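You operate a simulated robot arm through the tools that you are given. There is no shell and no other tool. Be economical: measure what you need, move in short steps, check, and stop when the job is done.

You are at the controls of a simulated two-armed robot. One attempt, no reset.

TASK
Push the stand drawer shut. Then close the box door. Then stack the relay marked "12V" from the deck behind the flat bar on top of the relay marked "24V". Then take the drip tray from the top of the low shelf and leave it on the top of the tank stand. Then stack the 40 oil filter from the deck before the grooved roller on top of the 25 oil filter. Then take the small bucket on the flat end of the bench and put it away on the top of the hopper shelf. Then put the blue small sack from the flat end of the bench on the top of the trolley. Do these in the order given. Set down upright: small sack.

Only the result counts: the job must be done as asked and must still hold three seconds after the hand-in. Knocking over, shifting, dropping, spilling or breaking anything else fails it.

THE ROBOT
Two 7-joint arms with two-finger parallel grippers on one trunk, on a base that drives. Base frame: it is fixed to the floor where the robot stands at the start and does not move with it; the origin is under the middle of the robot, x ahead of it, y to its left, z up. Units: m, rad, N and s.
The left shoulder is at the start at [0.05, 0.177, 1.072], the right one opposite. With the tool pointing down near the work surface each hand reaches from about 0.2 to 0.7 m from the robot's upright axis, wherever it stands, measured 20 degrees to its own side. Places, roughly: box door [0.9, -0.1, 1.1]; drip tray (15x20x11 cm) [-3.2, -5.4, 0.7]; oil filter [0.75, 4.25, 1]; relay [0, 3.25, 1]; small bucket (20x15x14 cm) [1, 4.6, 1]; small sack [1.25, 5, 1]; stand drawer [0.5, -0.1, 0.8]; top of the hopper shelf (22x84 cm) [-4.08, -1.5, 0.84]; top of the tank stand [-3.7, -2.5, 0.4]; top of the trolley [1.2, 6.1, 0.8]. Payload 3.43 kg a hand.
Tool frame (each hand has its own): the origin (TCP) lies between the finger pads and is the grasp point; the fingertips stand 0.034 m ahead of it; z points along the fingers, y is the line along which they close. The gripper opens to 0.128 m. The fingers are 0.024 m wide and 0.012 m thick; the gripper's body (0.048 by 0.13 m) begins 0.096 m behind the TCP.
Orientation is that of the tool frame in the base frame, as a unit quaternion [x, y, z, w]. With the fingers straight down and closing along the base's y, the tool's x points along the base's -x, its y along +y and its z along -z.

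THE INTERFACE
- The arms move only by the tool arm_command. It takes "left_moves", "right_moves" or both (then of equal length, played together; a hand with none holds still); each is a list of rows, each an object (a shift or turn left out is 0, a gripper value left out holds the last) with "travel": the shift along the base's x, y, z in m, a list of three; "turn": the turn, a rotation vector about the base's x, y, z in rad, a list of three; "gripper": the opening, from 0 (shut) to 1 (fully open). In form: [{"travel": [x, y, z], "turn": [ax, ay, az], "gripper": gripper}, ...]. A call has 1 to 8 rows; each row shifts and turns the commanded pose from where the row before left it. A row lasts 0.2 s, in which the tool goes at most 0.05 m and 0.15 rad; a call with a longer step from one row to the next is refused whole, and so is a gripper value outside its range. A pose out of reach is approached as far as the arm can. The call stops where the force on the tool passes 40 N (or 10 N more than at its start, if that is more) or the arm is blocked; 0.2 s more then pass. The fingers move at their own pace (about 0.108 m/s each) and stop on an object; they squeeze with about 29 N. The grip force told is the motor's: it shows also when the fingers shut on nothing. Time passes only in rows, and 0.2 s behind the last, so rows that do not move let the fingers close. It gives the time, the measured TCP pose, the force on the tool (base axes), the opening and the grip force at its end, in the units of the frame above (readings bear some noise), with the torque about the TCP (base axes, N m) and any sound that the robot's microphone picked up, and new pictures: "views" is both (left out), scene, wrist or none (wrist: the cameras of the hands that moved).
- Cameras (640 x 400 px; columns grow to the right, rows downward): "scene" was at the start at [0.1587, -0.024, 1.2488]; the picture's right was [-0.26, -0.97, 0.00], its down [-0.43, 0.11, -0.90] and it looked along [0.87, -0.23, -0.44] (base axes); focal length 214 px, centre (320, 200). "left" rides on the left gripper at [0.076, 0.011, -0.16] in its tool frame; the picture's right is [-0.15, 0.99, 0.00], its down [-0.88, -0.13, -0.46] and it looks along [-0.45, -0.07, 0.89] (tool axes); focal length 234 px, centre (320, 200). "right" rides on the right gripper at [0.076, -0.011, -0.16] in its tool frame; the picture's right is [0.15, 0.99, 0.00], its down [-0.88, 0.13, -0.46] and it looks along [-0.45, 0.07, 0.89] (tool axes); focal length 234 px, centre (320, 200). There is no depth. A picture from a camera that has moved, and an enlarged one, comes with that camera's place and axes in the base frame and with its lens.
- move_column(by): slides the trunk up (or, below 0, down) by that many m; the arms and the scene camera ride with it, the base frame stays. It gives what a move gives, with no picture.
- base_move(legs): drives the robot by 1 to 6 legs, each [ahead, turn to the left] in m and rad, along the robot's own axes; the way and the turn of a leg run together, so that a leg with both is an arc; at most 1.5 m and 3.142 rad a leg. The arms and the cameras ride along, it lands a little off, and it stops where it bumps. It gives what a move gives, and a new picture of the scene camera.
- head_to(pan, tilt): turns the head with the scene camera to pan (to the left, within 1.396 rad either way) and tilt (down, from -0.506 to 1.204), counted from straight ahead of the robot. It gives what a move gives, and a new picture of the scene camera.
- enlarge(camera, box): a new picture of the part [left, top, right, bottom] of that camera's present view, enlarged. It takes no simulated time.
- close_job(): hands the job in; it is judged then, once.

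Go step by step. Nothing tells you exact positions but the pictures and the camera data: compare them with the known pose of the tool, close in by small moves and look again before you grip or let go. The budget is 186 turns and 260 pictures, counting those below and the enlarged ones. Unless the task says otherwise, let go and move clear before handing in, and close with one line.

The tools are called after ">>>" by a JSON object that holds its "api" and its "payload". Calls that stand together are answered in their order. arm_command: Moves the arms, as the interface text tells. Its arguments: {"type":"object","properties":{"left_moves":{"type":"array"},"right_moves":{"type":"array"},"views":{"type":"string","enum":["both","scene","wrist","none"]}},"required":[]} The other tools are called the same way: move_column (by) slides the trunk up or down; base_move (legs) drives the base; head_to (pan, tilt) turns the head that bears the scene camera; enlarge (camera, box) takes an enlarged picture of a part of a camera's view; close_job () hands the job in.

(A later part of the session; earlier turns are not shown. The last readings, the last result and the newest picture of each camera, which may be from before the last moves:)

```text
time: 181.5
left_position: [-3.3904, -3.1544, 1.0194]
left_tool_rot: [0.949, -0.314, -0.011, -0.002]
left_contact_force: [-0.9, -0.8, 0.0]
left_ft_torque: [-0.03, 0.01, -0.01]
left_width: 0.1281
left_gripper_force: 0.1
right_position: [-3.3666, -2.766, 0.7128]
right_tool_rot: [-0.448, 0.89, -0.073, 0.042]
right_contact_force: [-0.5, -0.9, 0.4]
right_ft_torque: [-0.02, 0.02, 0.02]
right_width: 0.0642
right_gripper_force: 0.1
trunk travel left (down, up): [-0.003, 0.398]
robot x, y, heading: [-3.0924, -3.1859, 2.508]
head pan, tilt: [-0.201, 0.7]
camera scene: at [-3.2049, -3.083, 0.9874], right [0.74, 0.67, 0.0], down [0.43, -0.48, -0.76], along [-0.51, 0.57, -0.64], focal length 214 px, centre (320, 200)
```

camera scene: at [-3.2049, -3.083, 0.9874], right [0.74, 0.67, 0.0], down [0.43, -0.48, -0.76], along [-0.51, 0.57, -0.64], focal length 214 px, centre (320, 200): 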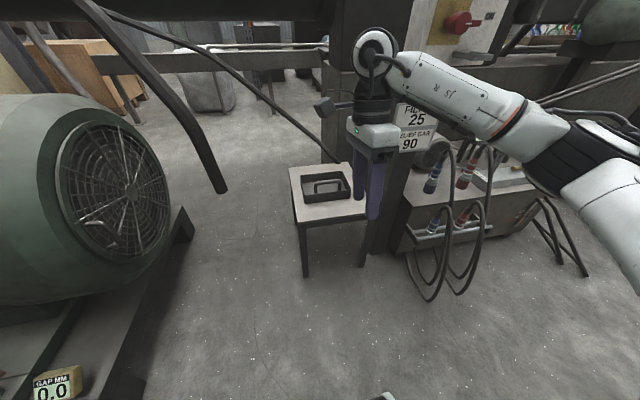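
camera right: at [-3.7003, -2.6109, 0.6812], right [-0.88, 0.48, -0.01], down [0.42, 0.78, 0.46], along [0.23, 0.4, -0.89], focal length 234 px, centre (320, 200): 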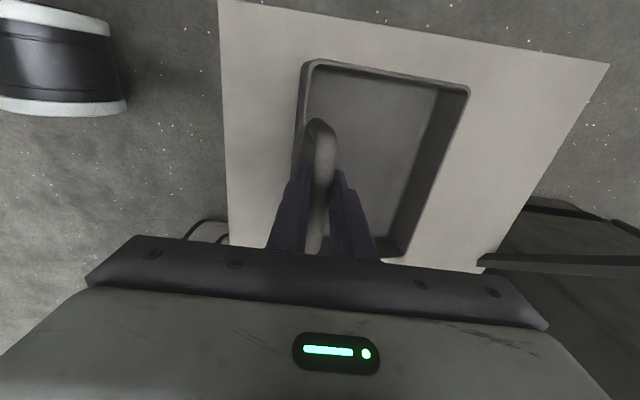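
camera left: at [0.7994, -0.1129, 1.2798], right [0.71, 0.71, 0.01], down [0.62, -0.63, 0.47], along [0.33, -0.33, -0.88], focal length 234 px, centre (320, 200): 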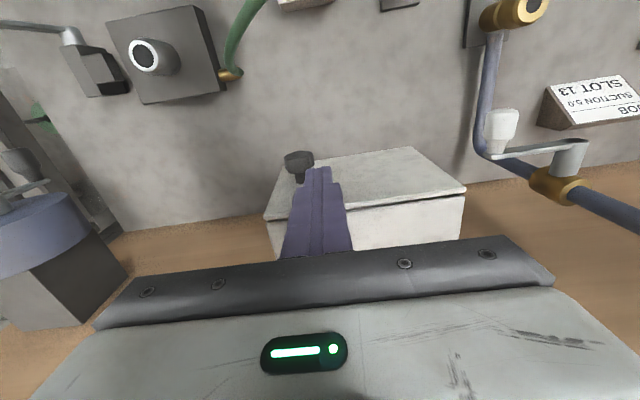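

Tray is safe on the stand. Backing out further, raising the trunk, straightening the right tool, and heading back up the aisle.

>>> {"api": "base_move", "payload": {"legs": [[-0.5, 0]]}}

>>> {"api": "move_column", "payload": {"by": 0.3}}

>>> {"api": "arm_command", "payload": {"right_moves": [{"travel": [0.015, -0.012, 0.04], "turn": [0.047, 0.07, 0]}, {"travel": [0.015, -0.012, 0.04], "turn": [0.047, 0.07, 0]}, {"travel": [0.02, -0.015, 0.04]}, {"travel": [0.02, -0.015, 0.04]}], "views": "none"}}

>>> {"api": "base_move", "payload": {"legs": [[0, -1.567]]}}

>>> {"api": "head_to", "payload": {"pan": 0, "tilt": 0.35}}

```text
time: 184.4
left_position: [-2.9885, -3.4506, 1.0184]
left_tool_rot: [0.949, -0.314, -0.013, -0.002]
left_contact_force: [-0.7, -0.6, 0.1]
left_ft_torque: [-0.03, 0.01, -0.04]
left_width: 0.1282
left_gripper_force: 0.0
right_position: [-2.9657, -3.0629, 0.7125]
right_tool_rot: [-0.449, 0.889, -0.073, 0.043]
right_contact_force: [0.5, 0.4, 0.5]
right_ft_torque: [0.0, 0.01, -0.01]
right_width: 0.064
right_gripper_force: 0.0
trunk travel left (down, up): [-0.003, 0.398]
robot x, y, heading: [-2.6882, -3.4819, 2.507]
head pan, tilt: [-0.201, 0.7]
camera scene: at [-2.8029, -3.3793, 0.9874], right [0.74, 0.67, 0.0], down [0.43, -0.48, -0.76], along [-0.51, 0.57, -0.64], focal length 214 px, centre (320, 200)
```

scene: 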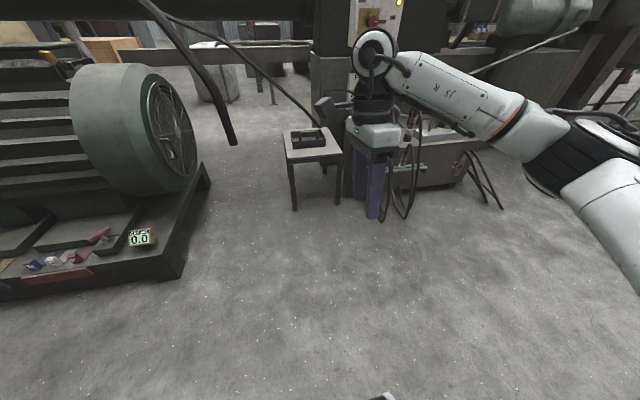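

```text
time: 187.4
left_position: [-2.9881, -3.4514, 1.319]
left_tool_rot: [0.949, -0.314, -0.012, -0.002]
left_contact_force: [0.1, 0.1, -0.4]
left_ft_torque: [-0.01, -0.03, 0.02]
left_width: 0.1283
left_gripper_force: 0.1
right_position: [-2.9659, -3.0628, 1.0126]
right_tool_rot: [-0.449, 0.889, -0.073, 0.043]
right_contact_force: [-0.3, 1.1, 0.4]
right_ft_torque: [-0.01, 0.0, -0.01]
right_width: 0.064
right_gripper_force: 0.0
trunk travel left (down, up): [-0.303, 0.098]
robot x, y, heading: [-2.6862, -3.485, 2.51]
head pan, tilt: [-0.201, 0.7]
```

```text
time: 188.4
left_position: [-2.9875, -3.4518, 1.3207]
left_tool_rot: [0.949, -0.314, -0.012, -0.002]
left_contact_force: [0.0, -0.1, -0.2]
left_ft_torque: [0.02, 0.03, 0.0]
left_width: 0.128
left_gripper_force: 0.0
right_position: [-2.8947, -3.1168, 1.1724]
right_tool_rot: [-0.45, 0.893, 0.0, 0.002]
right_contact_force: [-1.5, -1.0, 0.0]
right_ft_torque: [0.0, -0.01, 0.04]
right_width: 0.0638
right_gripper_force: 0.1
trunk travel left (down, up): [-0.303, 0.098]
robot x, y, heading: [-2.6886, -3.4849, 2.509]
head pan, tilt: [-0.201, 0.7]
```

```text
time: 192.6
left_position: [-2.6598, -3.185, 1.3198]
left_tool_rot: [-0.455, 0.89, 0.007, 0.011]
left_contact_force: [-0.5, -0.4, 0.0]
left_ft_torque: [-0.04, 0.0, 0.0]
left_width: 0.1282
left_gripper_force: 0.0
right_position: [-2.3249, -3.2728, 1.1728]
right_tool_rot: [0.308, 0.951, -0.001, 0.001]
right_contact_force: [0.4, 0.8, -0.2]
right_ft_torque: [0.03, 0.01, -0.01]
right_width: 0.064
right_gripper_force: 0.1
trunk travel left (down, up): [-0.303, 0.098]
robot x, y, heading: [-2.687, -3.4847, 0.948]
head pan, tilt: [-0.201, 0.7]
camera scene: at [-2.5863, -3.3689, 1.2874], right [0.68, -0.73, 0.0], down [-0.47, -0.44, -0.76], along [0.56, 0.52, -0.64], focal length 214 px, centre (320, 200)
```

scene: 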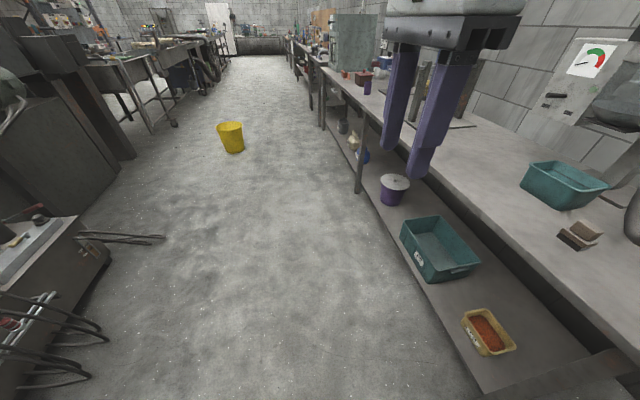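

```text
time: 193.5
left_position: [-2.6614, -3.1845, 1.3197]
left_tool_rot: [-0.455, 0.89, 0.007, 0.009]
left_contact_force: [-0.3, -0.2, -0.3]
left_ft_torque: [-0.01, -0.03, 0.0]
left_width: 0.128
left_gripper_force: 0.0
right_position: [-2.3236, -3.2729, 1.1729]
right_tool_rot: [0.307, 0.952, -0.001, 0.001]
right_contact_force: [0.4, -0.3, -0.4]
right_ft_torque: [-0.01, -0.03, -0.01]
right_width: 0.0643
right_gripper_force: 0.0
trunk travel left (down, up): [-0.303, 0.098]
robot x, y, heading: [-2.6913, -3.4841, 0.951]
head pan, tilt: [0.0, 0.351]
camera scene: at [-2.5943, -3.3509, 1.3187], right [0.81, -0.58, 0.0], down [-0.2, -0.28, -0.94], along [0.55, 0.76, -0.34], focal length 214 px, centre (320, 200)
```

scene: 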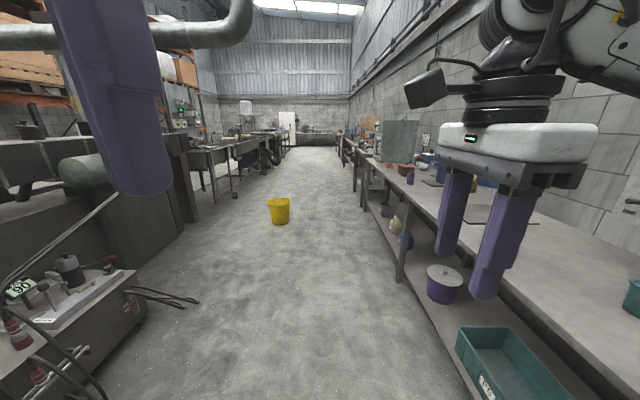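

Driving back up the aisle, keeping clear of the yellow bucket.

>>> {"api": "base_move", "payload": {"legs": [[0, -0.045], [1.5, 0], [1.5, 0], [0, 0.037], [1.4, 0], [1.3, 0]]}}

```text
time: 221.4
left_position: [0.7888, 1.3392, 1.3186]
left_tool_rot: [-0.451, 0.892, 0.008, 0.011]
left_contact_force: [-0.1, 0.2, 0.6]
left_ft_torque: [-0.01, 0.0, -0.02]
left_width: 0.1282
left_gripper_force: 0.1
right_position: [1.1236, 1.249, 1.1723]
right_tool_rot: [0.311, 0.951, -0.001, 0.001]
right_contact_force: [-0.7, 0.5, 0.8]
right_ft_torque: [-0.01, 0.01, 0.05]
right_width: 0.0639
right_gripper_force: 0.0
trunk travel left (down, up): [-0.303, 0.098]
robot x, y, heading: [0.7565, 1.0375, 0.936]
head pan, tilt: [0.0, 0.351]
camera scene: at [0.8533, 1.1724, 1.3187], right [0.81, -0.59, 0.0], down [-0.2, -0.28, -0.94], along [0.55, 0.76, -0.34], focal length 214 px, centre (320, 200)
```

scene: 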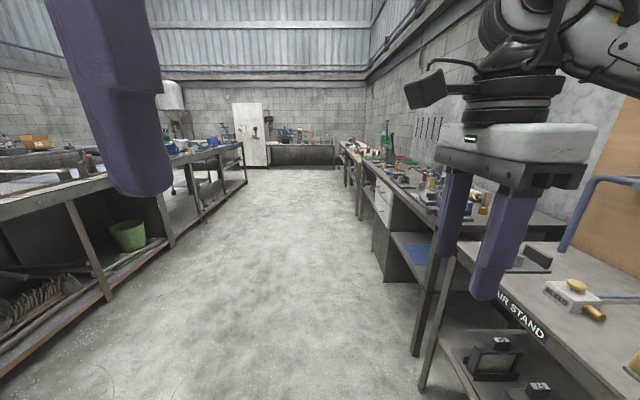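

Continuing to the filter section of the left bench and turning to face it.

>>> {"api": "base_move", "payload": {"legs": [[0, 0.19], [1.25, 0], [1.2, 0], [0, 1.388]]}}

>>> {"api": "head_to", "payload": {"pan": 0, "tilt": 0.5}}

```text
time: 237.5
left_position: [1.4986, 3.2864, 1.3188]
left_tool_rot: [0.95, -0.312, -0.012, -0.002]
left_contact_force: [0.3, 0.2, -0.2]
left_ft_torque: [0.0, 0.0, 0.0]
left_width: 0.1278
left_gripper_force: 0.1
right_position: [1.589, 3.6213, 1.1741]
right_tool_rot: [-0.454, 0.891, 0.0, 0.002]
right_contact_force: [0.0, 0.0, 0.5]
right_ft_torque: [0.0, 0.01, 0.01]
right_width: 0.0639
right_gripper_force: 0.0
trunk travel left (down, up): [-0.303, 0.098]
robot x, y, heading: [1.8008, 3.2527, 2.513]
head pan, tilt: [0.0, 0.351]
camera scene: at [1.666, 3.35, 1.3188], right [0.59, 0.81, 0.0], down [0.28, -0.2, -0.94], along [-0.76, 0.55, -0.34], focal length 214 px, centre (320, 200)
```

scene: 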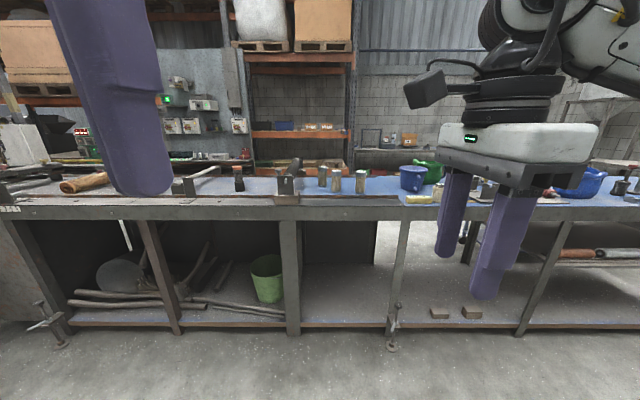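

```text
time: 238.2
left_position: [1.4996, 3.2847, 1.3198]
left_tool_rot: [0.95, -0.311, -0.012, -0.002]
left_contact_force: [0.4, 0.7, 0.2]
left_ft_torque: [0.01, -0.02, 0.03]
left_width: 0.1281
left_gripper_force: 0.0
right_position: [1.5899, 3.6215, 1.1725]
right_tool_rot: [-0.453, 0.892, 0.0, 0.002]
right_contact_force: [-0.3, -0.7, -0.5]
right_ft_torque: [0.01, 0.03, 0.03]
right_width: 0.0639
right_gripper_force: 0.1
trunk travel left (down, up): [-0.303, 0.098]
robot x, y, heading: [1.7999, 3.255, 2.515]
head pan, tilt: [0.0, 0.499]
camera scene: at [1.6679, 3.3488, 1.3051], right [0.59, 0.81, 0.0], down [0.39, -0.28, -0.88], along [-0.71, 0.52, -0.48], focal length 214 px, centre (320, 200)
```

scene: 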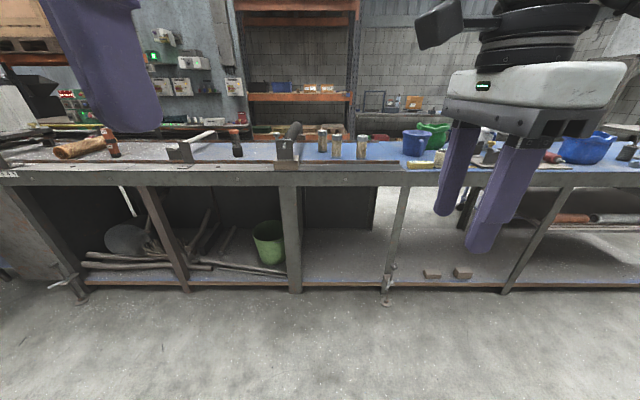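

Filters, roller and buckets are ahead. Driving closer.

>>> {"api": "base_move", "payload": {"legs": [[0.68, 0]]}}

>>> {"api": "head_to", "payload": {"pan": -0.2, "tilt": 0.65}}

>>> {"api": "enlarge", "payload": {"camera": "scene", "box": [230, 90, 430, 215]}}

```text
time: 241.9
left_position: [0.9472, 3.6839, 1.3195]
left_tool_rot: [0.95, -0.311, -0.012, -0.002]
left_contact_force: [-0.1, 0.1, -0.4]
left_ft_torque: [0.01, 0.01, -0.01]
left_width: 0.1282
left_gripper_force: 0.2
right_position: [1.0371, 4.0192, 1.1731]
right_tool_rot: [-0.454, 0.891, 0.0, 0.002]
right_contact_force: [-1.1, -0.4, -0.7]
right_ft_torque: [-0.02, -0.01, -0.02]
right_width: 0.0641
right_gripper_force: 0.1
trunk travel left (down, up): [-0.303, 0.098]
robot x, y, heading: [1.2458, 3.6507, 2.516]
head pan, tilt: [0.0, 0.499]
camera scene: at [1.1159, 3.7479, 1.305], right [0.59, 0.81, 0.0], down [0.39, -0.28, -0.88], along [-0.71, 0.51, -0.48], focal length 214 px, centre (320, 200)
```

scene: 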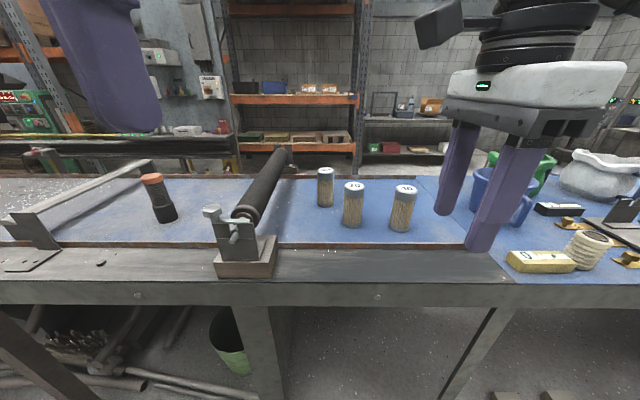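

```text
time: 242.7
left_position: [0.9472, 3.6838, 1.3183]
left_tool_rot: [0.95, -0.311, -0.012, -0.002]
left_contact_force: [-0.2, -0.7, 0.1]
left_ft_torque: [0.02, 0.03, -0.02]
left_width: 0.1281
left_gripper_force: 0.0
right_position: [1.0382, 4.0181, 1.1731]
right_tool_rot: [-0.454, 0.891, 0.0, 0.002]
right_contact_force: [0.2, 0.0, 0.5]
right_ft_torque: [-0.02, 0.02, 0.02]
right_width: 0.0642
right_gripper_force: 0.0
trunk travel left (down, up): [-0.303, 0.098]
robot x, y, heading: [1.2448, 3.6538, 2.514]
head pan, tilt: [-0.201, 0.649]
camera scene: at [1.131, 3.7582, 1.2918], right [0.73, 0.68, 0.0], down [0.41, -0.44, -0.8], along [-0.54, 0.59, -0.6], focal length 214 px, centre (320, 200)
```

scene: 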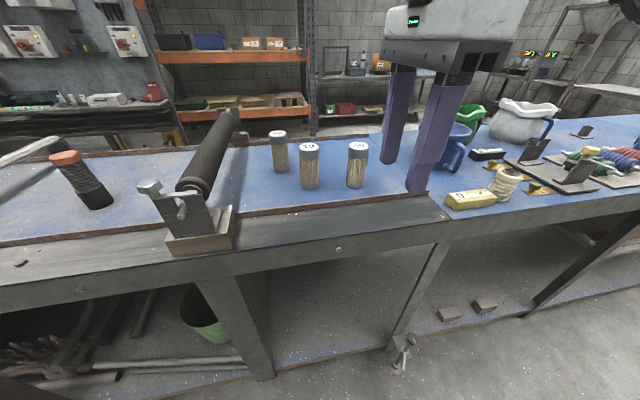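

```text
3.20 times, centred on (330, 152) of scene
camera zoom: at [1.131, 3.7582, 1.2918], right [0.73, 0.68, 0.0], down [0.41, -0.44, -0.8], along [-0.54, 0.59, -0.6], focal length 686 px, centre (288, 352)
```

zoom: 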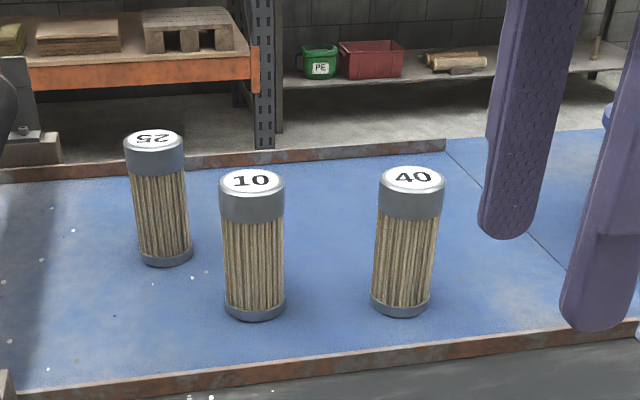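

I read 25 (back left), 10 and 40 (right). Taking the deck at z 0.911, 40 is near [0.812, 4.277] and 25 near [0.561, 4.172], about 13 cm tall. I'll close in, turn slightly left, and raise the trunk.

>>> {"api": "base_move", "payload": {"legs": [[0.1, 0], [0, 0.25]]}}

>>> {"api": "move_column", "payload": {"by": 0.09}}

>>> {"api": "head_to", "payload": {"pan": -0.45, "tilt": 0.75}}

```text
time: 244.7
left_position: [0.8685, 3.6685, 1.3203]
left_tool_rot: [0.982, -0.191, -0.013, 0.0]
left_contact_force: [-0.2, 0.5, 0.5]
left_ft_torque: [0.02, -0.01, 0.0]
left_width: 0.1278
left_gripper_force: 0.1
right_position: [0.8727, 4.0166, 1.1715]
right_tool_rot: [-0.561, 0.828, 0.0, 0.002]
right_contact_force: [-0.1, 0.0, 0.1]
right_ft_torque: [0.03, -0.03, 0.01]
right_width: 0.0638
right_gripper_force: 0.1
trunk travel left (down, up): [-0.303, 0.098]
robot x, y, heading: [1.1637, 3.7145, 2.763]
head pan, tilt: [-0.201, 0.649]
camera scene: at [1.0275, 3.785, 1.2917], right [0.55, 0.84, 0.0], down [0.51, -0.33, -0.8], along [-0.67, 0.44, -0.6], focal length 214 px, centre (320, 200)
```

scene: 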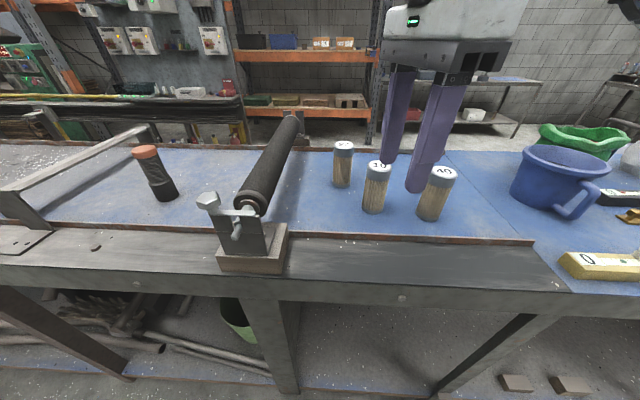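

```text
time: 245.9
left_position: [0.8686, 3.6686, 1.409]
left_tool_rot: [0.982, -0.19, -0.012, 0.0]
left_contact_force: [-0.3, 0.8, -0.6]
left_ft_torque: [0.03, 0.02, 0.0]
left_width: 0.128
left_gripper_force: 0.1
right_position: [0.8734, 4.0158, 1.2618]
right_tool_rot: [-0.56, 0.828, 0.0, 0.002]
right_contact_force: [0.0, -0.2, 0.1]
right_ft_torque: [-0.03, -0.01, 0.0]
right_width: 0.0641
right_gripper_force: 0.1
trunk travel left (down, up): [-0.393, 0.008]
robot x, y, heading: [1.166, 3.7126, 2.76]
head pan, tilt: [-0.201, 0.649]
```

```text
time: 246.7
left_position: [0.869, 3.6684, 1.4093]
left_tool_rot: [0.981, -0.191, -0.013, -0.001]
left_contact_force: [-0.7, -0.6, 0.4]
left_ft_torque: [-0.02, -0.02, -0.01]
left_width: 0.1277
left_gripper_force: 0.1
right_position: [0.8735, 4.0162, 1.2628]
right_tool_rot: [-0.56, 0.828, 0.002, 0.002]
right_contact_force: [-0.1, 0.4, -1.1]
right_ft_torque: [0.0, 0.0, -0.03]
right_width: 0.0639
right_gripper_force: 0.0
trunk travel left (down, up): [-0.393, 0.008]
robot x, y, heading: [1.1681, 3.7141, 2.763]
head pan, tilt: [-0.45, 0.75]
camera scene: at [1.0443, 3.7989, 1.3732], right [0.74, 0.68, 0.0], down [0.46, -0.5, -0.73], along [-0.5, 0.54, -0.68], focal length 214 px, centre (320, 200)
```

scene: 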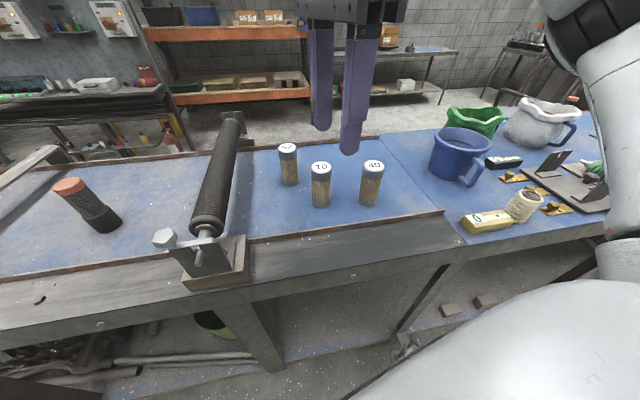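

The right tool is still turned 90° from the tray grasp. I'll turn it back, tilt it forward 0.5 rad and move over filter 40.

>>> {"api": "arm_command", "payload": {"right_moves": [{"travel": [-0.0067, 0.031, 0], "turn": [0, 0, 0.143], "gripper": 0.8}, {"travel": [-0.0067, 0.031, 0], "turn": [0, 0, 0.143]}, {"travel": [-0.0067, 0.031, 0], "turn": [0, 0, 0.143]}, {"travel": [-0.0067, 0.031, 0], "turn": [0, 0, 0.143]}, {"travel": [-0.0067, 0.031, 0], "turn": [0, 0, 0.143]}, {"travel": [-0.0067, 0.031, 0], "turn": [0, 0, 0.143]}, {"travel": [-0.0067, 0.031, 0], "turn": [0, 0, 0.143]}, {"travel": [-0.0067, 0.031, 0], "turn": [0, 0, 0.143]}], "views": "none"}}

>>> {"api": "arm_command", "payload": {"right_moves": [{"turn": [0, 0, 0.143]}, {"turn": [0, 0, 0.143]}, {"turn": [0, 0, 0.141]}, {"turn": [0.046, 0.116, 0]}, {"turn": [0.046, 0.116, 0]}, {"turn": [0.046, 0.116, 0]}, {"turn": [0.046, 0.116, 0]}], "views": "both"}}

```text
time: 248.5
left_position: [0.8677, 3.6687, 1.4094]
left_tool_rot: [0.982, -0.191, -0.011, 0.0]
left_contact_force: [-0.1, 0.8, 0.1]
left_ft_torque: [-0.03, 0.01, -0.02]
left_width: 0.1281
left_gripper_force: 0.0
right_position: [0.8186, 4.2637, 1.2622]
right_tool_rot: [0.92, -0.392, -0.001, -0.001]
right_contact_force: [-1.1, 0.3, -0.4]
right_ft_torque: [-0.01, -0.02, 0.01]
right_width: 0.1022
right_gripper_force: 0.1
trunk travel left (down, up): [-0.393, 0.008]
robot x, y, heading: [1.1636, 3.7123, 2.757]
head pan, tilt: [-0.45, 0.75]
```

```text
time: 250.1
left_position: [0.8691, 3.6681, 1.4093]
left_tool_rot: [0.982, -0.19, -0.012, 0.0]
left_contact_force: [-0.4, -0.1, 0.3]
left_ft_torque: [0.02, 0.0, 0.01]
left_width: 0.128
left_gripper_force: 0.0
right_position: [0.821, 4.2642, 1.2623]
right_tool_rot: [0.951, -0.183, -0.245, -0.047]
right_contact_force: [0.7, 0.0, 0.3]
right_ft_torque: [0.0, 0.0, 0.0]
right_width: 0.1024
right_gripper_force: 0.0
trunk travel left (down, up): [-0.393, 0.008]
robot x, y, heading: [1.1714, 3.7159, 2.766]
head pan, tilt: [-0.45, 0.75]
camera scene: at [1.0448, 3.7991, 1.3732], right [0.74, 0.68, 0.0], down [0.46, -0.5, -0.73], along [-0.49, 0.54, -0.68], focal length 214 px, centre (320, 200)
camera right: at [0.9576, 4.2216, 1.3669], right [-0.25, -0.97, -0.07], down [-0.56, 0.08, 0.83], along [-0.79, 0.24, -0.56], focal length 234 px, centre (320, 200)
```

scene: 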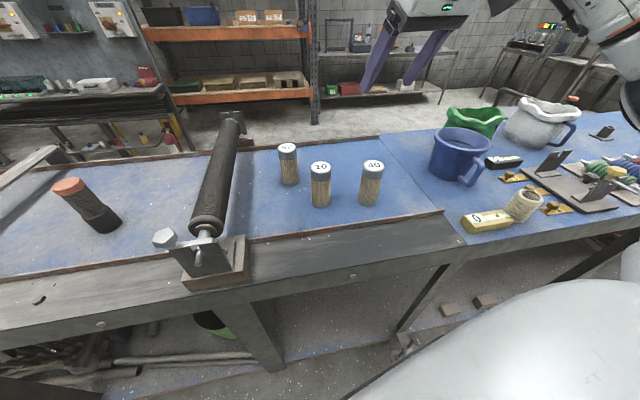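
right: 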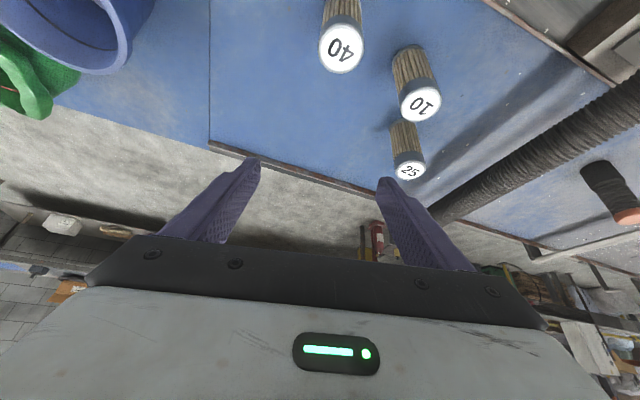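

Good agreement: 40 at about [0.823, 4.257], 25 at about [0.570, 4.160]. Descending part way over 40.

>>> {"api": "arm_command", "payload": {"right_moves": [{"travel": [0.002, -0.007, -0.045]}, {"travel": [0, 0, -0.045]}, {"travel": [0, 0, -0.045]}], "views": "both"}}

>>> {"api": "enlarge", "payload": {"camera": "scene", "box": [270, 60, 450, 220]}}

```text
time: 250.9
left_position: [0.8683, 3.6691, 1.409]
left_tool_rot: [0.982, -0.191, -0.012, 0.001]
left_contact_force: [1.1, 0.4, -0.3]
left_ft_torque: [0.01, -0.02, 0.03]
left_width: 0.1279
left_gripper_force: 0.0
right_position: [0.8226, 4.2561, 1.126]
right_tool_rot: [0.951, -0.184, -0.245, -0.047]
right_contact_force: [-0.7, -0.7, -0.5]
right_ft_torque: [0.0, 0.04, -0.01]
right_width: 0.1025
right_gripper_force: 0.1
trunk travel left (down, up): [-0.393, 0.008]
robot x, y, heading: [1.1656, 3.7098, 2.767]
head pan, tilt: [-0.45, 0.75]
camera scene: at [1.0444, 3.7995, 1.3732], right [0.74, 0.68, 0.0], down [0.46, -0.5, -0.73], along [-0.49, 0.54, -0.68], focal length 214 px, centre (320, 200)
camera right: at [0.9596, 4.2141, 1.2305], right [-0.25, -0.97, -0.07], down [-0.56, 0.08, 0.82], along [-0.79, 0.24, -0.56], focal length 234 px, centre (320, 200)
```

scene: 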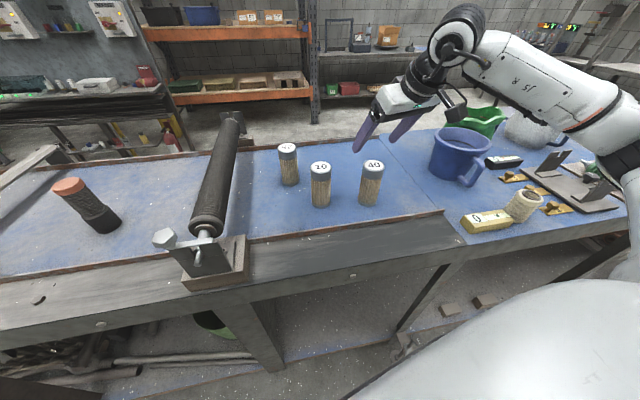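
right: 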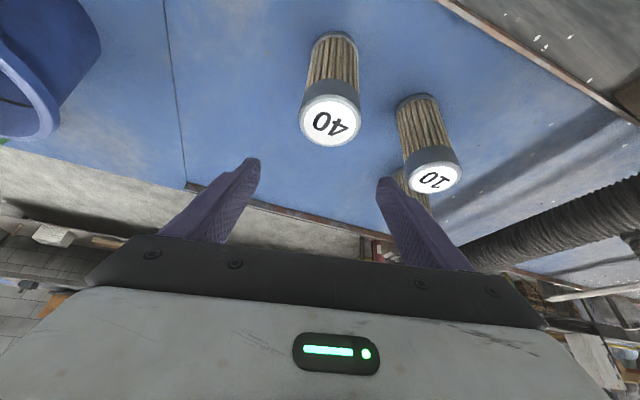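

```text
2.50 times, centred on (360, 140) of scene
camera zoom: at [1.0444, 3.7995, 1.3732], right [0.74, 0.68, 0.0], down [0.46, -0.5, -0.73], along [-0.49, 0.54, -0.68], focal length 536 px, centre (220, 350)
```

zoom: 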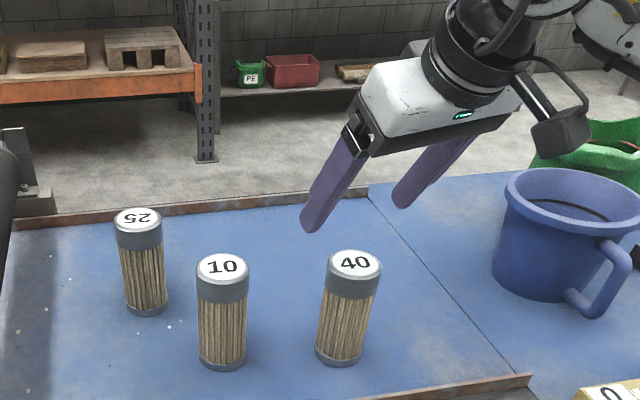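

Wrist view confirms 40 at about [0.823, 4.252]. Descending to grip.

>>> {"api": "arm_command", "payload": {"right_moves": [{"travel": [0, -0.004, -0.045]}, {"travel": [0, 0, -0.045]}, {"travel": [0, 0, -0.045]}], "views": "both"}}

```text
time: 251.7
left_position: [0.869, 3.6683, 1.4094]
left_tool_rot: [0.982, -0.191, -0.012, 0.0]
left_contact_force: [-0.2, -0.2, 0.4]
left_ft_torque: [-0.02, -0.01, 0.05]
left_width: 0.128
left_gripper_force: 0.0
right_position: [0.8212, 4.2545, 0.991]
right_tool_rot: [0.951, -0.183, -0.245, -0.047]
right_contact_force: [0.3, 0.5, 0.0]
right_ft_torque: [0.0, 0.01, -0.02]
right_width: 0.1024
right_gripper_force: 0.0
trunk travel left (down, up): [-0.393, 0.008]
robot x, y, heading: [1.1672, 3.7123, 2.768]
head pan, tilt: [-0.45, 0.75]
camera scene: at [1.0442, 3.7994, 1.3731], right [0.74, 0.68, 0.0], down [0.46, -0.5, -0.73], along [-0.49, 0.54, -0.68], focal length 214 px, centre (320, 200)
camera right: at [0.959, 4.2108, 1.0968], right [-0.25, -0.97, -0.07], down [-0.56, 0.08, 0.82], along [-0.79, 0.24, -0.56], focal length 234 px, centre (320, 200)
```

scene: 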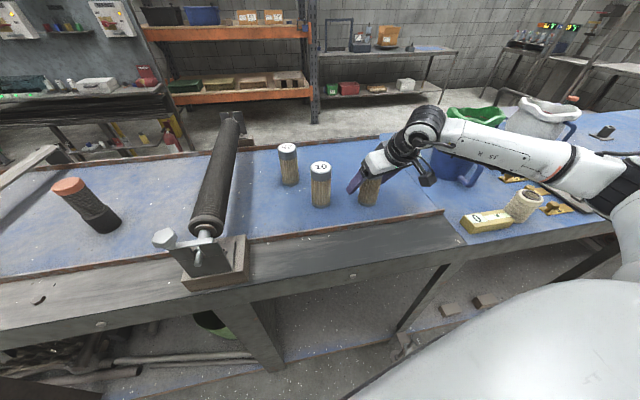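
right: 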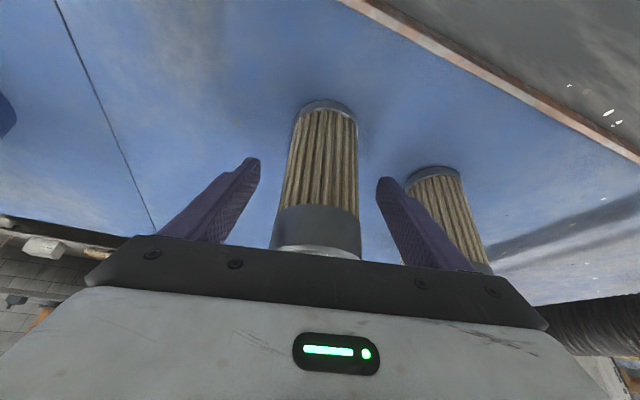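

The filter is centred between the fingers. Closing.

>>> {"api": "arm_command", "payload": {"right_moves": [{"gripper": 0}, {"gripper": 0}, {"gripper": 0}, {"travel": [0, 0, 0.02]}, {"travel": [0, 0, 0.04]}, {"travel": [0, 0, 0.045]}, {"travel": [0, 0, 0.045]}, {"travel": [0, 0, 0.04]}], "views": "both"}}

```text
time: 253.5
left_position: [0.8682, 3.6691, 1.4092]
left_tool_rot: [0.982, -0.19, -0.012, 0.0]
left_contact_force: [-0.7, -0.2, 0.5]
left_ft_torque: [-0.01, 0.01, -0.03]
left_width: 0.1279
left_gripper_force: 0.0
right_position: [0.8212, 4.2521, 1.1812]
right_tool_rot: [0.951, -0.182, -0.244, -0.046]
right_contact_force: [0.4, -0.7, -2.5]
right_ft_torque: [-0.04, -0.01, 0.02]
right_width: 0.0571
right_gripper_force: 29.0
trunk travel left (down, up): [-0.393, 0.008]
robot x, y, heading: [1.1622, 3.7112, 2.764]
head pan, tilt: [-0.45, 0.75]
camera scene: at [1.0441, 3.7987, 1.3731], right [0.74, 0.68, 0.0], down [0.46, -0.5, -0.73], along [-0.49, 0.54, -0.68], focal length 214 px, centre (320, 200)
camera right: at [0.9588, 4.2099, 1.2865], right [-0.25, -0.97, -0.07], down [-0.56, 0.08, 0.82], along [-0.79, 0.24, -0.56], focal length 234 px, centre (320, 200)
```

scene: 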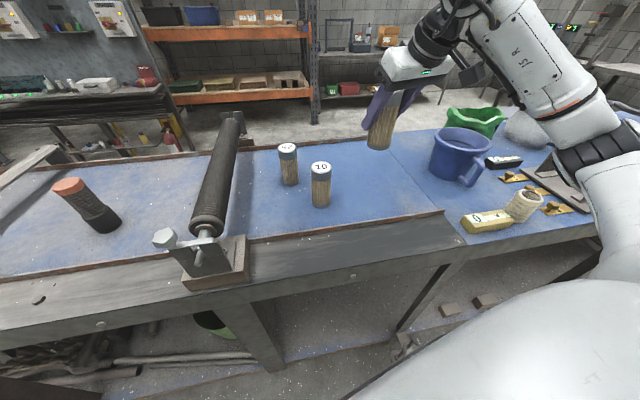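
right: 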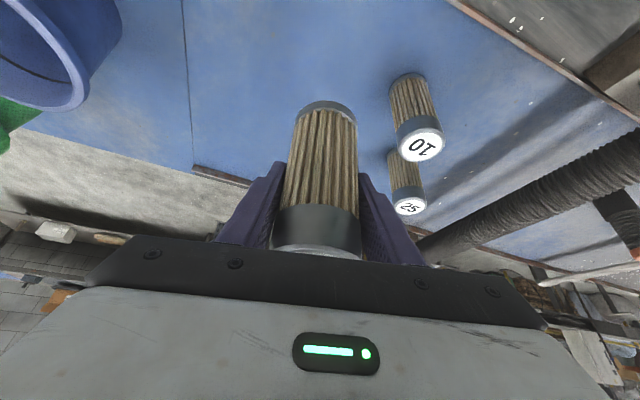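

Filter 40 is held. Moving it above 25 at this height.

>>> {"api": "arm_command", "payload": {"right_moves": [{"travel": [-0.0418, -0.0163, 0]}, {"travel": [-0.0418, -0.0163, 0]}, {"travel": [-0.0418, -0.0163, 0]}, {"travel": [-0.0418, -0.0163, 0]}, {"travel": [-0.0418, -0.0163, 0]}], "views": "both"}}

```text
time: 254.7
left_position: [0.8664, 3.6675, 1.4087]
left_tool_rot: [0.982, -0.19, -0.011, -0.001]
left_contact_force: [-0.4, 0.2, -0.6]
left_ft_torque: [-0.03, -0.02, 0.01]
left_width: 0.1279
left_gripper_force: 0.1
right_position: [0.6117, 4.1689, 1.1816]
right_tool_rot: [0.951, -0.183, -0.244, -0.047]
right_contact_force: [-0.1, -0.5, -1.2]
right_ft_torque: [0.0, -0.04, -0.02]
right_width: 0.0567
right_gripper_force: 29.7
trunk travel left (down, up): [-0.393, 0.008]
robot x, y, heading: [1.1657, 3.7148, 2.764]
head pan, tilt: [-0.45, 0.75]
camera scene: at [1.043, 3.7981, 1.373], right [0.74, 0.68, 0.0], down [0.46, -0.5, -0.73], along [-0.49, 0.54, -0.68], focal length 214 px, centre (320, 200)
camera right: at [0.7487, 4.127, 1.2863], right [-0.25, -0.97, -0.07], down [-0.56, 0.08, 0.82], along [-0.79, 0.24, -0.56], focal length 234 px, centre (320, 200)
```

scene: 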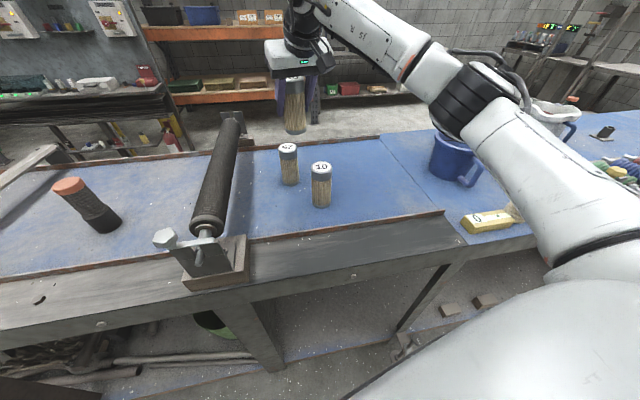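
right: 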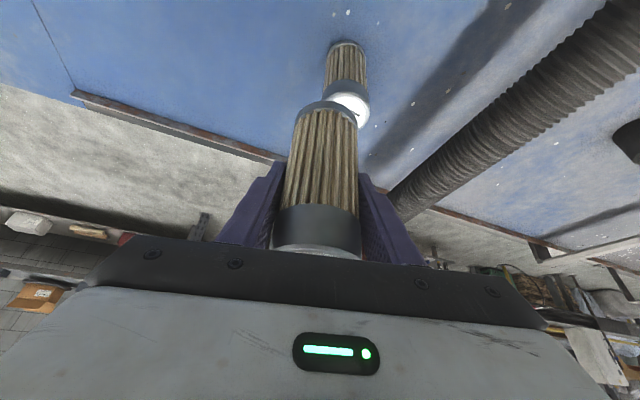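

Zooming the wrist view to align the two filters.

>>> {"api": "enlarge", "payload": {"camera": "right", "box": [260, 20, 440, 150]}}

```text
3.08 times, centred on (350, 85) of right
camera zoom: at [0.7487, 4.127, 1.2863], right [-0.25, -0.97, -0.07], down [-0.56, 0.08, 0.82], along [-0.79, 0.24, -0.56], focal length 720 px, centre (228, 554)
```

zoom: 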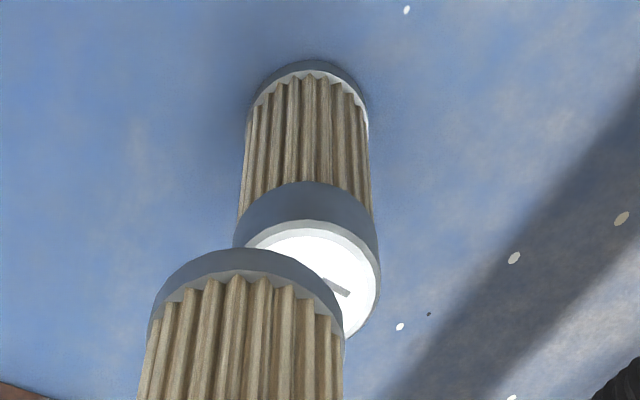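

Moving by [-0.0315, -0.014] and lowering to just above contact, then re-checking.

>>> {"api": "arm_command", "payload": {"right_moves": [{"travel": [-0.0315, -0.014, 0]}, {"travel": [0, 0, -0.02]}, {"travel": [0, 0, -0.015]}], "views": "none"}}

>>> {"api": "enlarge", "payload": {"camera": "right", "box": [230, 40, 410, 170]}}

>>> {"api": "enlarge", "payload": {"camera": "scene", "box": [240, 80, 360, 210]}}

```text
time: 255.5
left_position: [0.8678, 3.6692, 1.4101]
left_tool_rot: [0.982, -0.191, -0.012, -0.001]
left_contact_force: [-0.3, 0.3, 0.4]
left_ft_torque: [0.02, -0.02, 0.01]
left_width: 0.1279
left_gripper_force: 0.1
right_position: [0.58, 4.157, 1.1476]
right_tool_rot: [0.951, -0.183, -0.244, -0.048]
right_contact_force: [-0.1, -0.5, -1.4]
right_ft_torque: [0.0, -0.04, 0.04]
right_width: 0.0571
right_gripper_force: 29.7
trunk travel left (down, up): [-0.393, 0.008]
robot x, y, heading: [1.1646, 3.7158, 2.761]
head pan, tilt: [-0.45, 0.75]
```

```text
3.08 times, centred on (320, 105) of right
camera zoom: at [0.7178, 4.1143, 1.2513], right [-0.25, -0.97, -0.07], down [-0.56, 0.08, 0.82], along [-0.79, 0.24, -0.56], focal length 720 px, centre (320, 492)
```

zoom: 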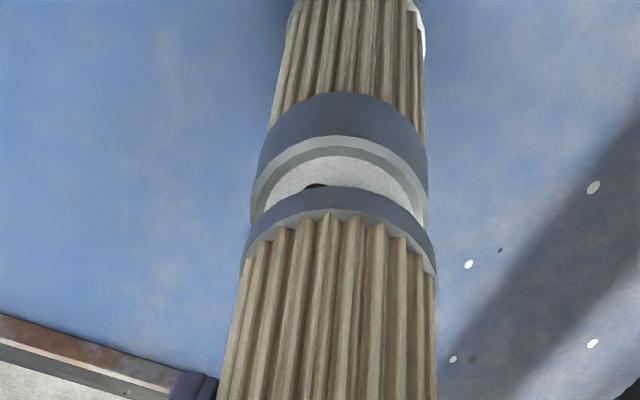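

```text
3.08 times, centred on (300, 145) of scene
camera zoom: at [1.0435, 3.7986, 1.3731], right [0.74, 0.68, 0.0], down [0.46, -0.5, -0.73], along [-0.49, 0.54, -0.68], focal length 660 px, centre (382, 369)
```

zoom: 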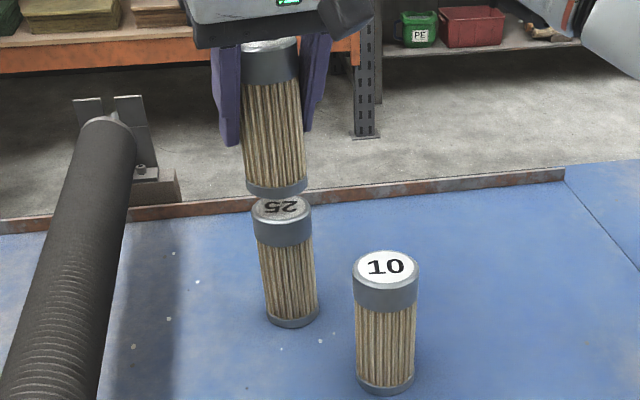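

Aligned within a couple of millimetres. Lowering to contact.

>>> {"api": "arm_command", "payload": {"right_moves": [{"travel": [0, 0, -0.01]}, {"travel": [0, 0, -0.006]}, {"travel": [0, 0, -0.004]}, {"travel": [0, 0, -0.002]}], "views": "none"}}

>>> {"api": "enlarge", "payload": {"camera": "scene", "box": [240, 80, 360, 210]}}

```text
time: 256.5
left_position: [0.8683, 3.6684, 1.4098]
left_tool_rot: [0.982, -0.19, -0.012, -0.001]
left_contact_force: [0.3, 0.0, 0.1]
left_ft_torque: [-0.02, 0.05, 0.02]
left_width: 0.128
left_gripper_force: 0.1
right_position: [0.5809, 4.1566, 1.1258]
right_tool_rot: [0.951, -0.183, -0.245, -0.046]
right_contact_force: [0.0, 0.1, -2.5]
right_ft_torque: [-0.01, 0.02, 0.01]
right_width: 0.0571
right_gripper_force: 28.4
trunk travel left (down, up): [-0.393, 0.008]
robot x, y, heading: [1.1667, 3.7145, 2.763]
head pan, tilt: [-0.45, 0.75]
```

```text
3.08 times, centred on (300, 145) of scene
camera zoom: at [1.0441, 3.7991, 1.3731], right [0.74, 0.68, 0.0], down [0.46, -0.5, -0.73], along [-0.49, 0.54, -0.68], focal length 660 px, centre (382, 369)
```

zoom: 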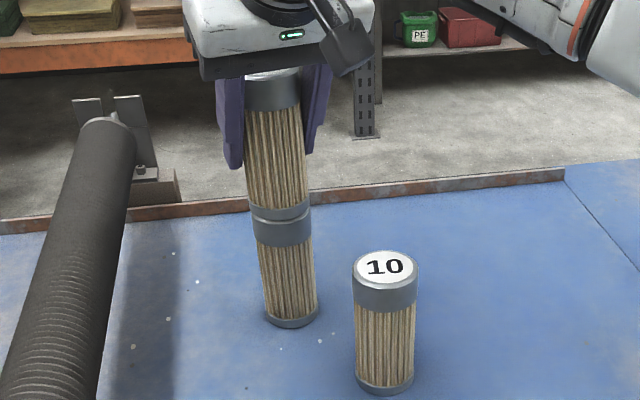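

Nearly touching; a little lower.

>>> {"api": "arm_command", "payload": {"right_moves": [{"travel": [0, 0, -0.003]}, {"travel": [0, 0, -0.003]}], "views": "none"}}

```text
time: 257.1
left_position: [0.87, 3.6668, 1.4099]
left_tool_rot: [0.982, -0.191, -0.012, 0.0]
left_contact_force: [-0.4, 0.3, 0.2]
left_ft_torque: [0.03, 0.01, 0.03]
left_width: 0.128
left_gripper_force: 0.2
right_position: [0.5812, 4.1569, 1.124]
right_tool_rot: [0.95, -0.184, -0.247, -0.047]
right_contact_force: [0.2, 1.6, 9.9]
right_ft_torque: [0.2, -0.35, 0.04]
right_width: 0.057
right_gripper_force: 29.0
trunk travel left (down, up): [-0.393, 0.008]
robot x, y, heading: [1.163, 3.7136, 2.765]
head pan, tilt: [-0.45, 0.75]
```

Contact (about 10 N). Releasing and rising vertically.

>>> {"api": "arm_command", "payload": {"right_moves": [{"travel": [0, 0, 0.002], "gripper": 0.6}, {"gripper": 0.8}, {"gripper": 0.8}, {"travel": [0, 0, 0.03]}, {"travel": [0, 0, 0.04]}, {"travel": [0, 0, 0.04]}, {"travel": [0.02, -0.008, 0.04]}], "views": "scene"}}

>>> {"api": "enlarge", "payload": {"camera": "scene", "box": [240, 80, 360, 210]}}

```text
time: 258.7
left_position: [0.869, 3.6677, 1.4093]
left_tool_rot: [0.982, -0.19, -0.012, -0.001]
left_contact_force: [0.0, -0.2, 0.8]
left_ft_torque: [0.02, 0.04, 0.02]
left_width: 0.128
left_gripper_force: 0.0
right_position: [0.6019, 4.1491, 1.2724]
right_tool_rot: [0.951, -0.184, -0.245, -0.046]
right_contact_force: [0.1, 0.9, -0.8]
right_ft_torque: [0.0, 0.01, 0.02]
right_width: 0.1025
right_gripper_force: 0.1
trunk travel left (down, up): [-0.393, 0.008]
robot x, y, heading: [1.168, 3.7113, 2.768]
head pan, tilt: [-0.45, 0.75]
camera scene: at [1.0454, 3.7987, 1.3733], right [0.74, 0.68, 0.0], down [0.46, -0.5, -0.73], along [-0.5, 0.54, -0.68], focal length 214 px, centre (320, 200)
```

scene: 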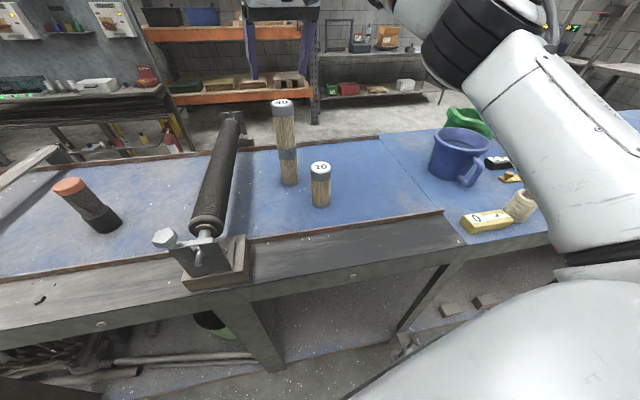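

```text
3.08 times, centred on (300, 145) of scene
camera zoom: at [1.0454, 3.7987, 1.3733], right [0.74, 0.68, 0.0], down [0.46, -0.5, -0.73], along [-0.5, 0.54, -0.68], focal length 660 px, centre (382, 369)
```

zoom: 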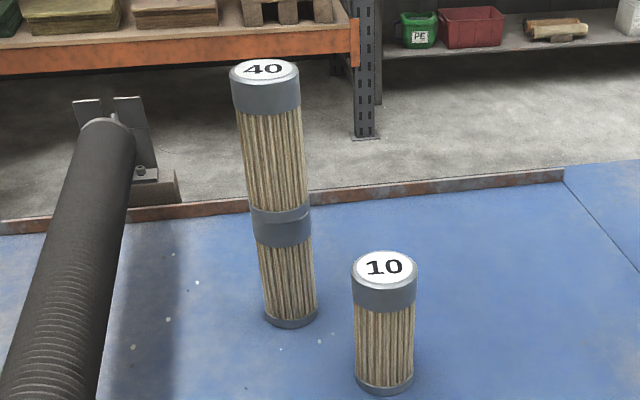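

40 is stably stacked on 25. Now I'll back off and shift along the bench to face the blue bucket.

>>> {"api": "arm_command", "payload": {"right_moves": [{"travel": [0.045, -0.018, 0.005]}, {"travel": [0.045, -0.018, 0.005]}, {"travel": [0.045, -0.018, 0.005]}, {"travel": [0.045, -0.018, 0.005]}, {"travel": [0.03, 0.02, 0.0]}], "views": "none"}}

>>> {"api": "base_move", "payload": {"legs": [[-0.45, 0], [0, -1.825], [0.36, 0], [0, 1.571]]}}

>>> {"api": "head_to", "payload": {"pan": -0.2, "tilt": 0.55}}

```text
time: 259.9
left_position: [0.869, 3.669, 1.4102]
left_tool_rot: [0.982, -0.19, -0.013, 0.0]
left_contact_force: [0.1, -0.1, -0.5]
left_ft_torque: [-0.03, 0.0, -0.01]
left_width: 0.1282
left_gripper_force: 0.0
right_position: [0.8128, 4.0982, 1.2914]
right_tool_rot: [0.951, -0.184, -0.244, -0.046]
right_contact_force: [-0.3, 0.2, -0.4]
right_ft_torque: [-0.01, 0.03, 0.03]
right_width: 0.1025
right_gripper_force: 0.1
trunk travel left (down, up): [-0.393, 0.008]
robot x, y, heading: [1.1671, 3.7133, 2.761]
head pan, tilt: [-0.45, 0.75]
```

```text
time: 272.8
left_position: [1.497, 3.8683, 1.4092]
left_tool_rot: [0.952, -0.305, -0.013, -0.001]
left_contact_force: [-0.5, -0.4, -0.2]
left_ft_torque: [-0.01, 0.0, -0.01]
left_width: 0.1278
left_gripper_force: 0.1
right_position: [1.5393, 4.2976, 1.2913]
right_tool_rot: [0.923, -0.294, -0.237, -0.075]
right_contact_force: [0.8, -0.3, -0.8]
right_ft_torque: [0.02, 0.02, -0.01]
right_width: 0.1022
right_gripper_force: 0.0
trunk travel left (down, up): [-0.393, 0.008]
robot x, y, heading: [1.7924, 3.8435, 2.528]
head pan, tilt: [-0.45, 0.75]
camera scene: at [1.6977, 3.9531, 1.3731], right [0.87, 0.49, 0.0], down [0.33, -0.6, -0.73], along [-0.35, 0.64, -0.68], focal length 214 px, centre (320, 200)
```

scene: 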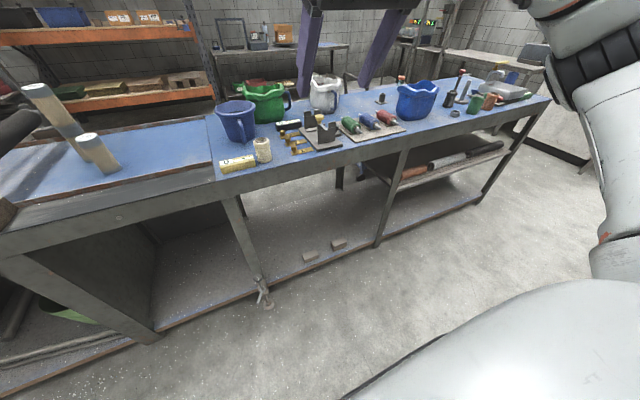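

```text
time: 273.5
left_position: [1.4968, 3.867, 1.4094]
left_tool_rot: [0.953, -0.304, -0.013, -0.001]
left_contact_force: [1.7, 0.0, 0.0]
left_ft_torque: [0.0, -0.05, 0.02]
left_width: 0.1278
left_gripper_force: 0.0
right_position: [1.5401, 4.2983, 1.2909]
right_tool_rot: [0.923, -0.295, -0.236, -0.076]
right_contact_force: [0.2, -0.5, -0.8]
right_ft_torque: [0.0, 0.0, -0.02]
right_width: 0.1021
right_gripper_force: 0.1
trunk travel left (down, up): [-0.393, 0.008]
robot x, y, heading: [1.7918, 3.8413, 2.532]
head pan, tilt: [-0.201, 0.55]
camera scene: at [1.6764, 3.9461, 1.3905], right [0.73, 0.69, 0.0], down [0.36, -0.38, -0.85], along [-0.58, 0.62, -0.52], focal length 214 px, centre (320, 200)
```

scene: 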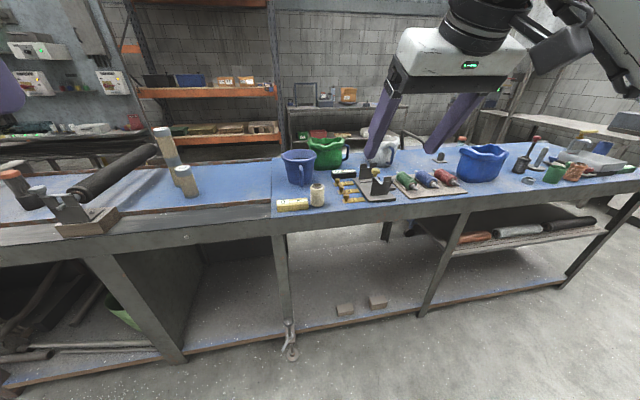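

The blue small bucket and the blue sack are distinguishable. Zooming in on them.

>>> {"api": "enlarge", "payload": {"camera": "scene", "box": [260, 120, 400, 220]}}

>>> {"api": "enlarge", "payload": {"camera": "scene", "box": [400, 110, 560, 220]}}

```text
4.00 times, centred on (330, 170) of scene
camera zoom: at [1.6764, 3.9461, 1.3905], right [0.73, 0.69, 0.0], down [0.36, -0.38, -0.85], along [-0.58, 0.62, -0.52], focal length 858 px, centre (280, 320)
```

zoom: 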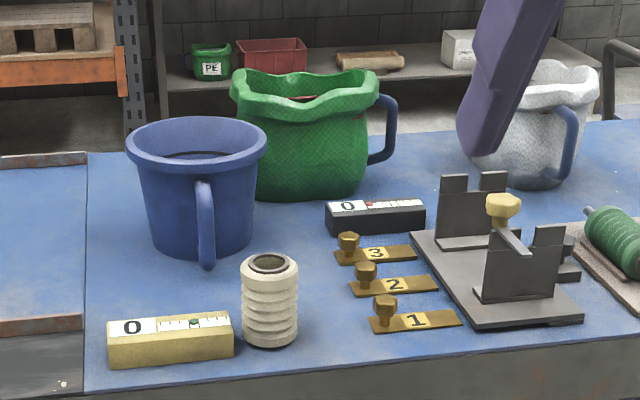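

```text
3.64 times, centred on (480, 165) of scene
camera zoom: at [1.6764, 3.9461, 1.3905], right [0.73, 0.69, 0.0], down [0.36, -0.38, -0.85], along [-0.58, 0.62, -0.52], focal length 780 px, centre (-262, 327)
```

zoom: 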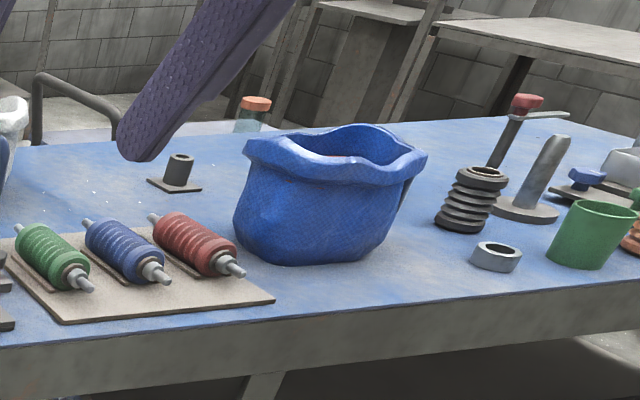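

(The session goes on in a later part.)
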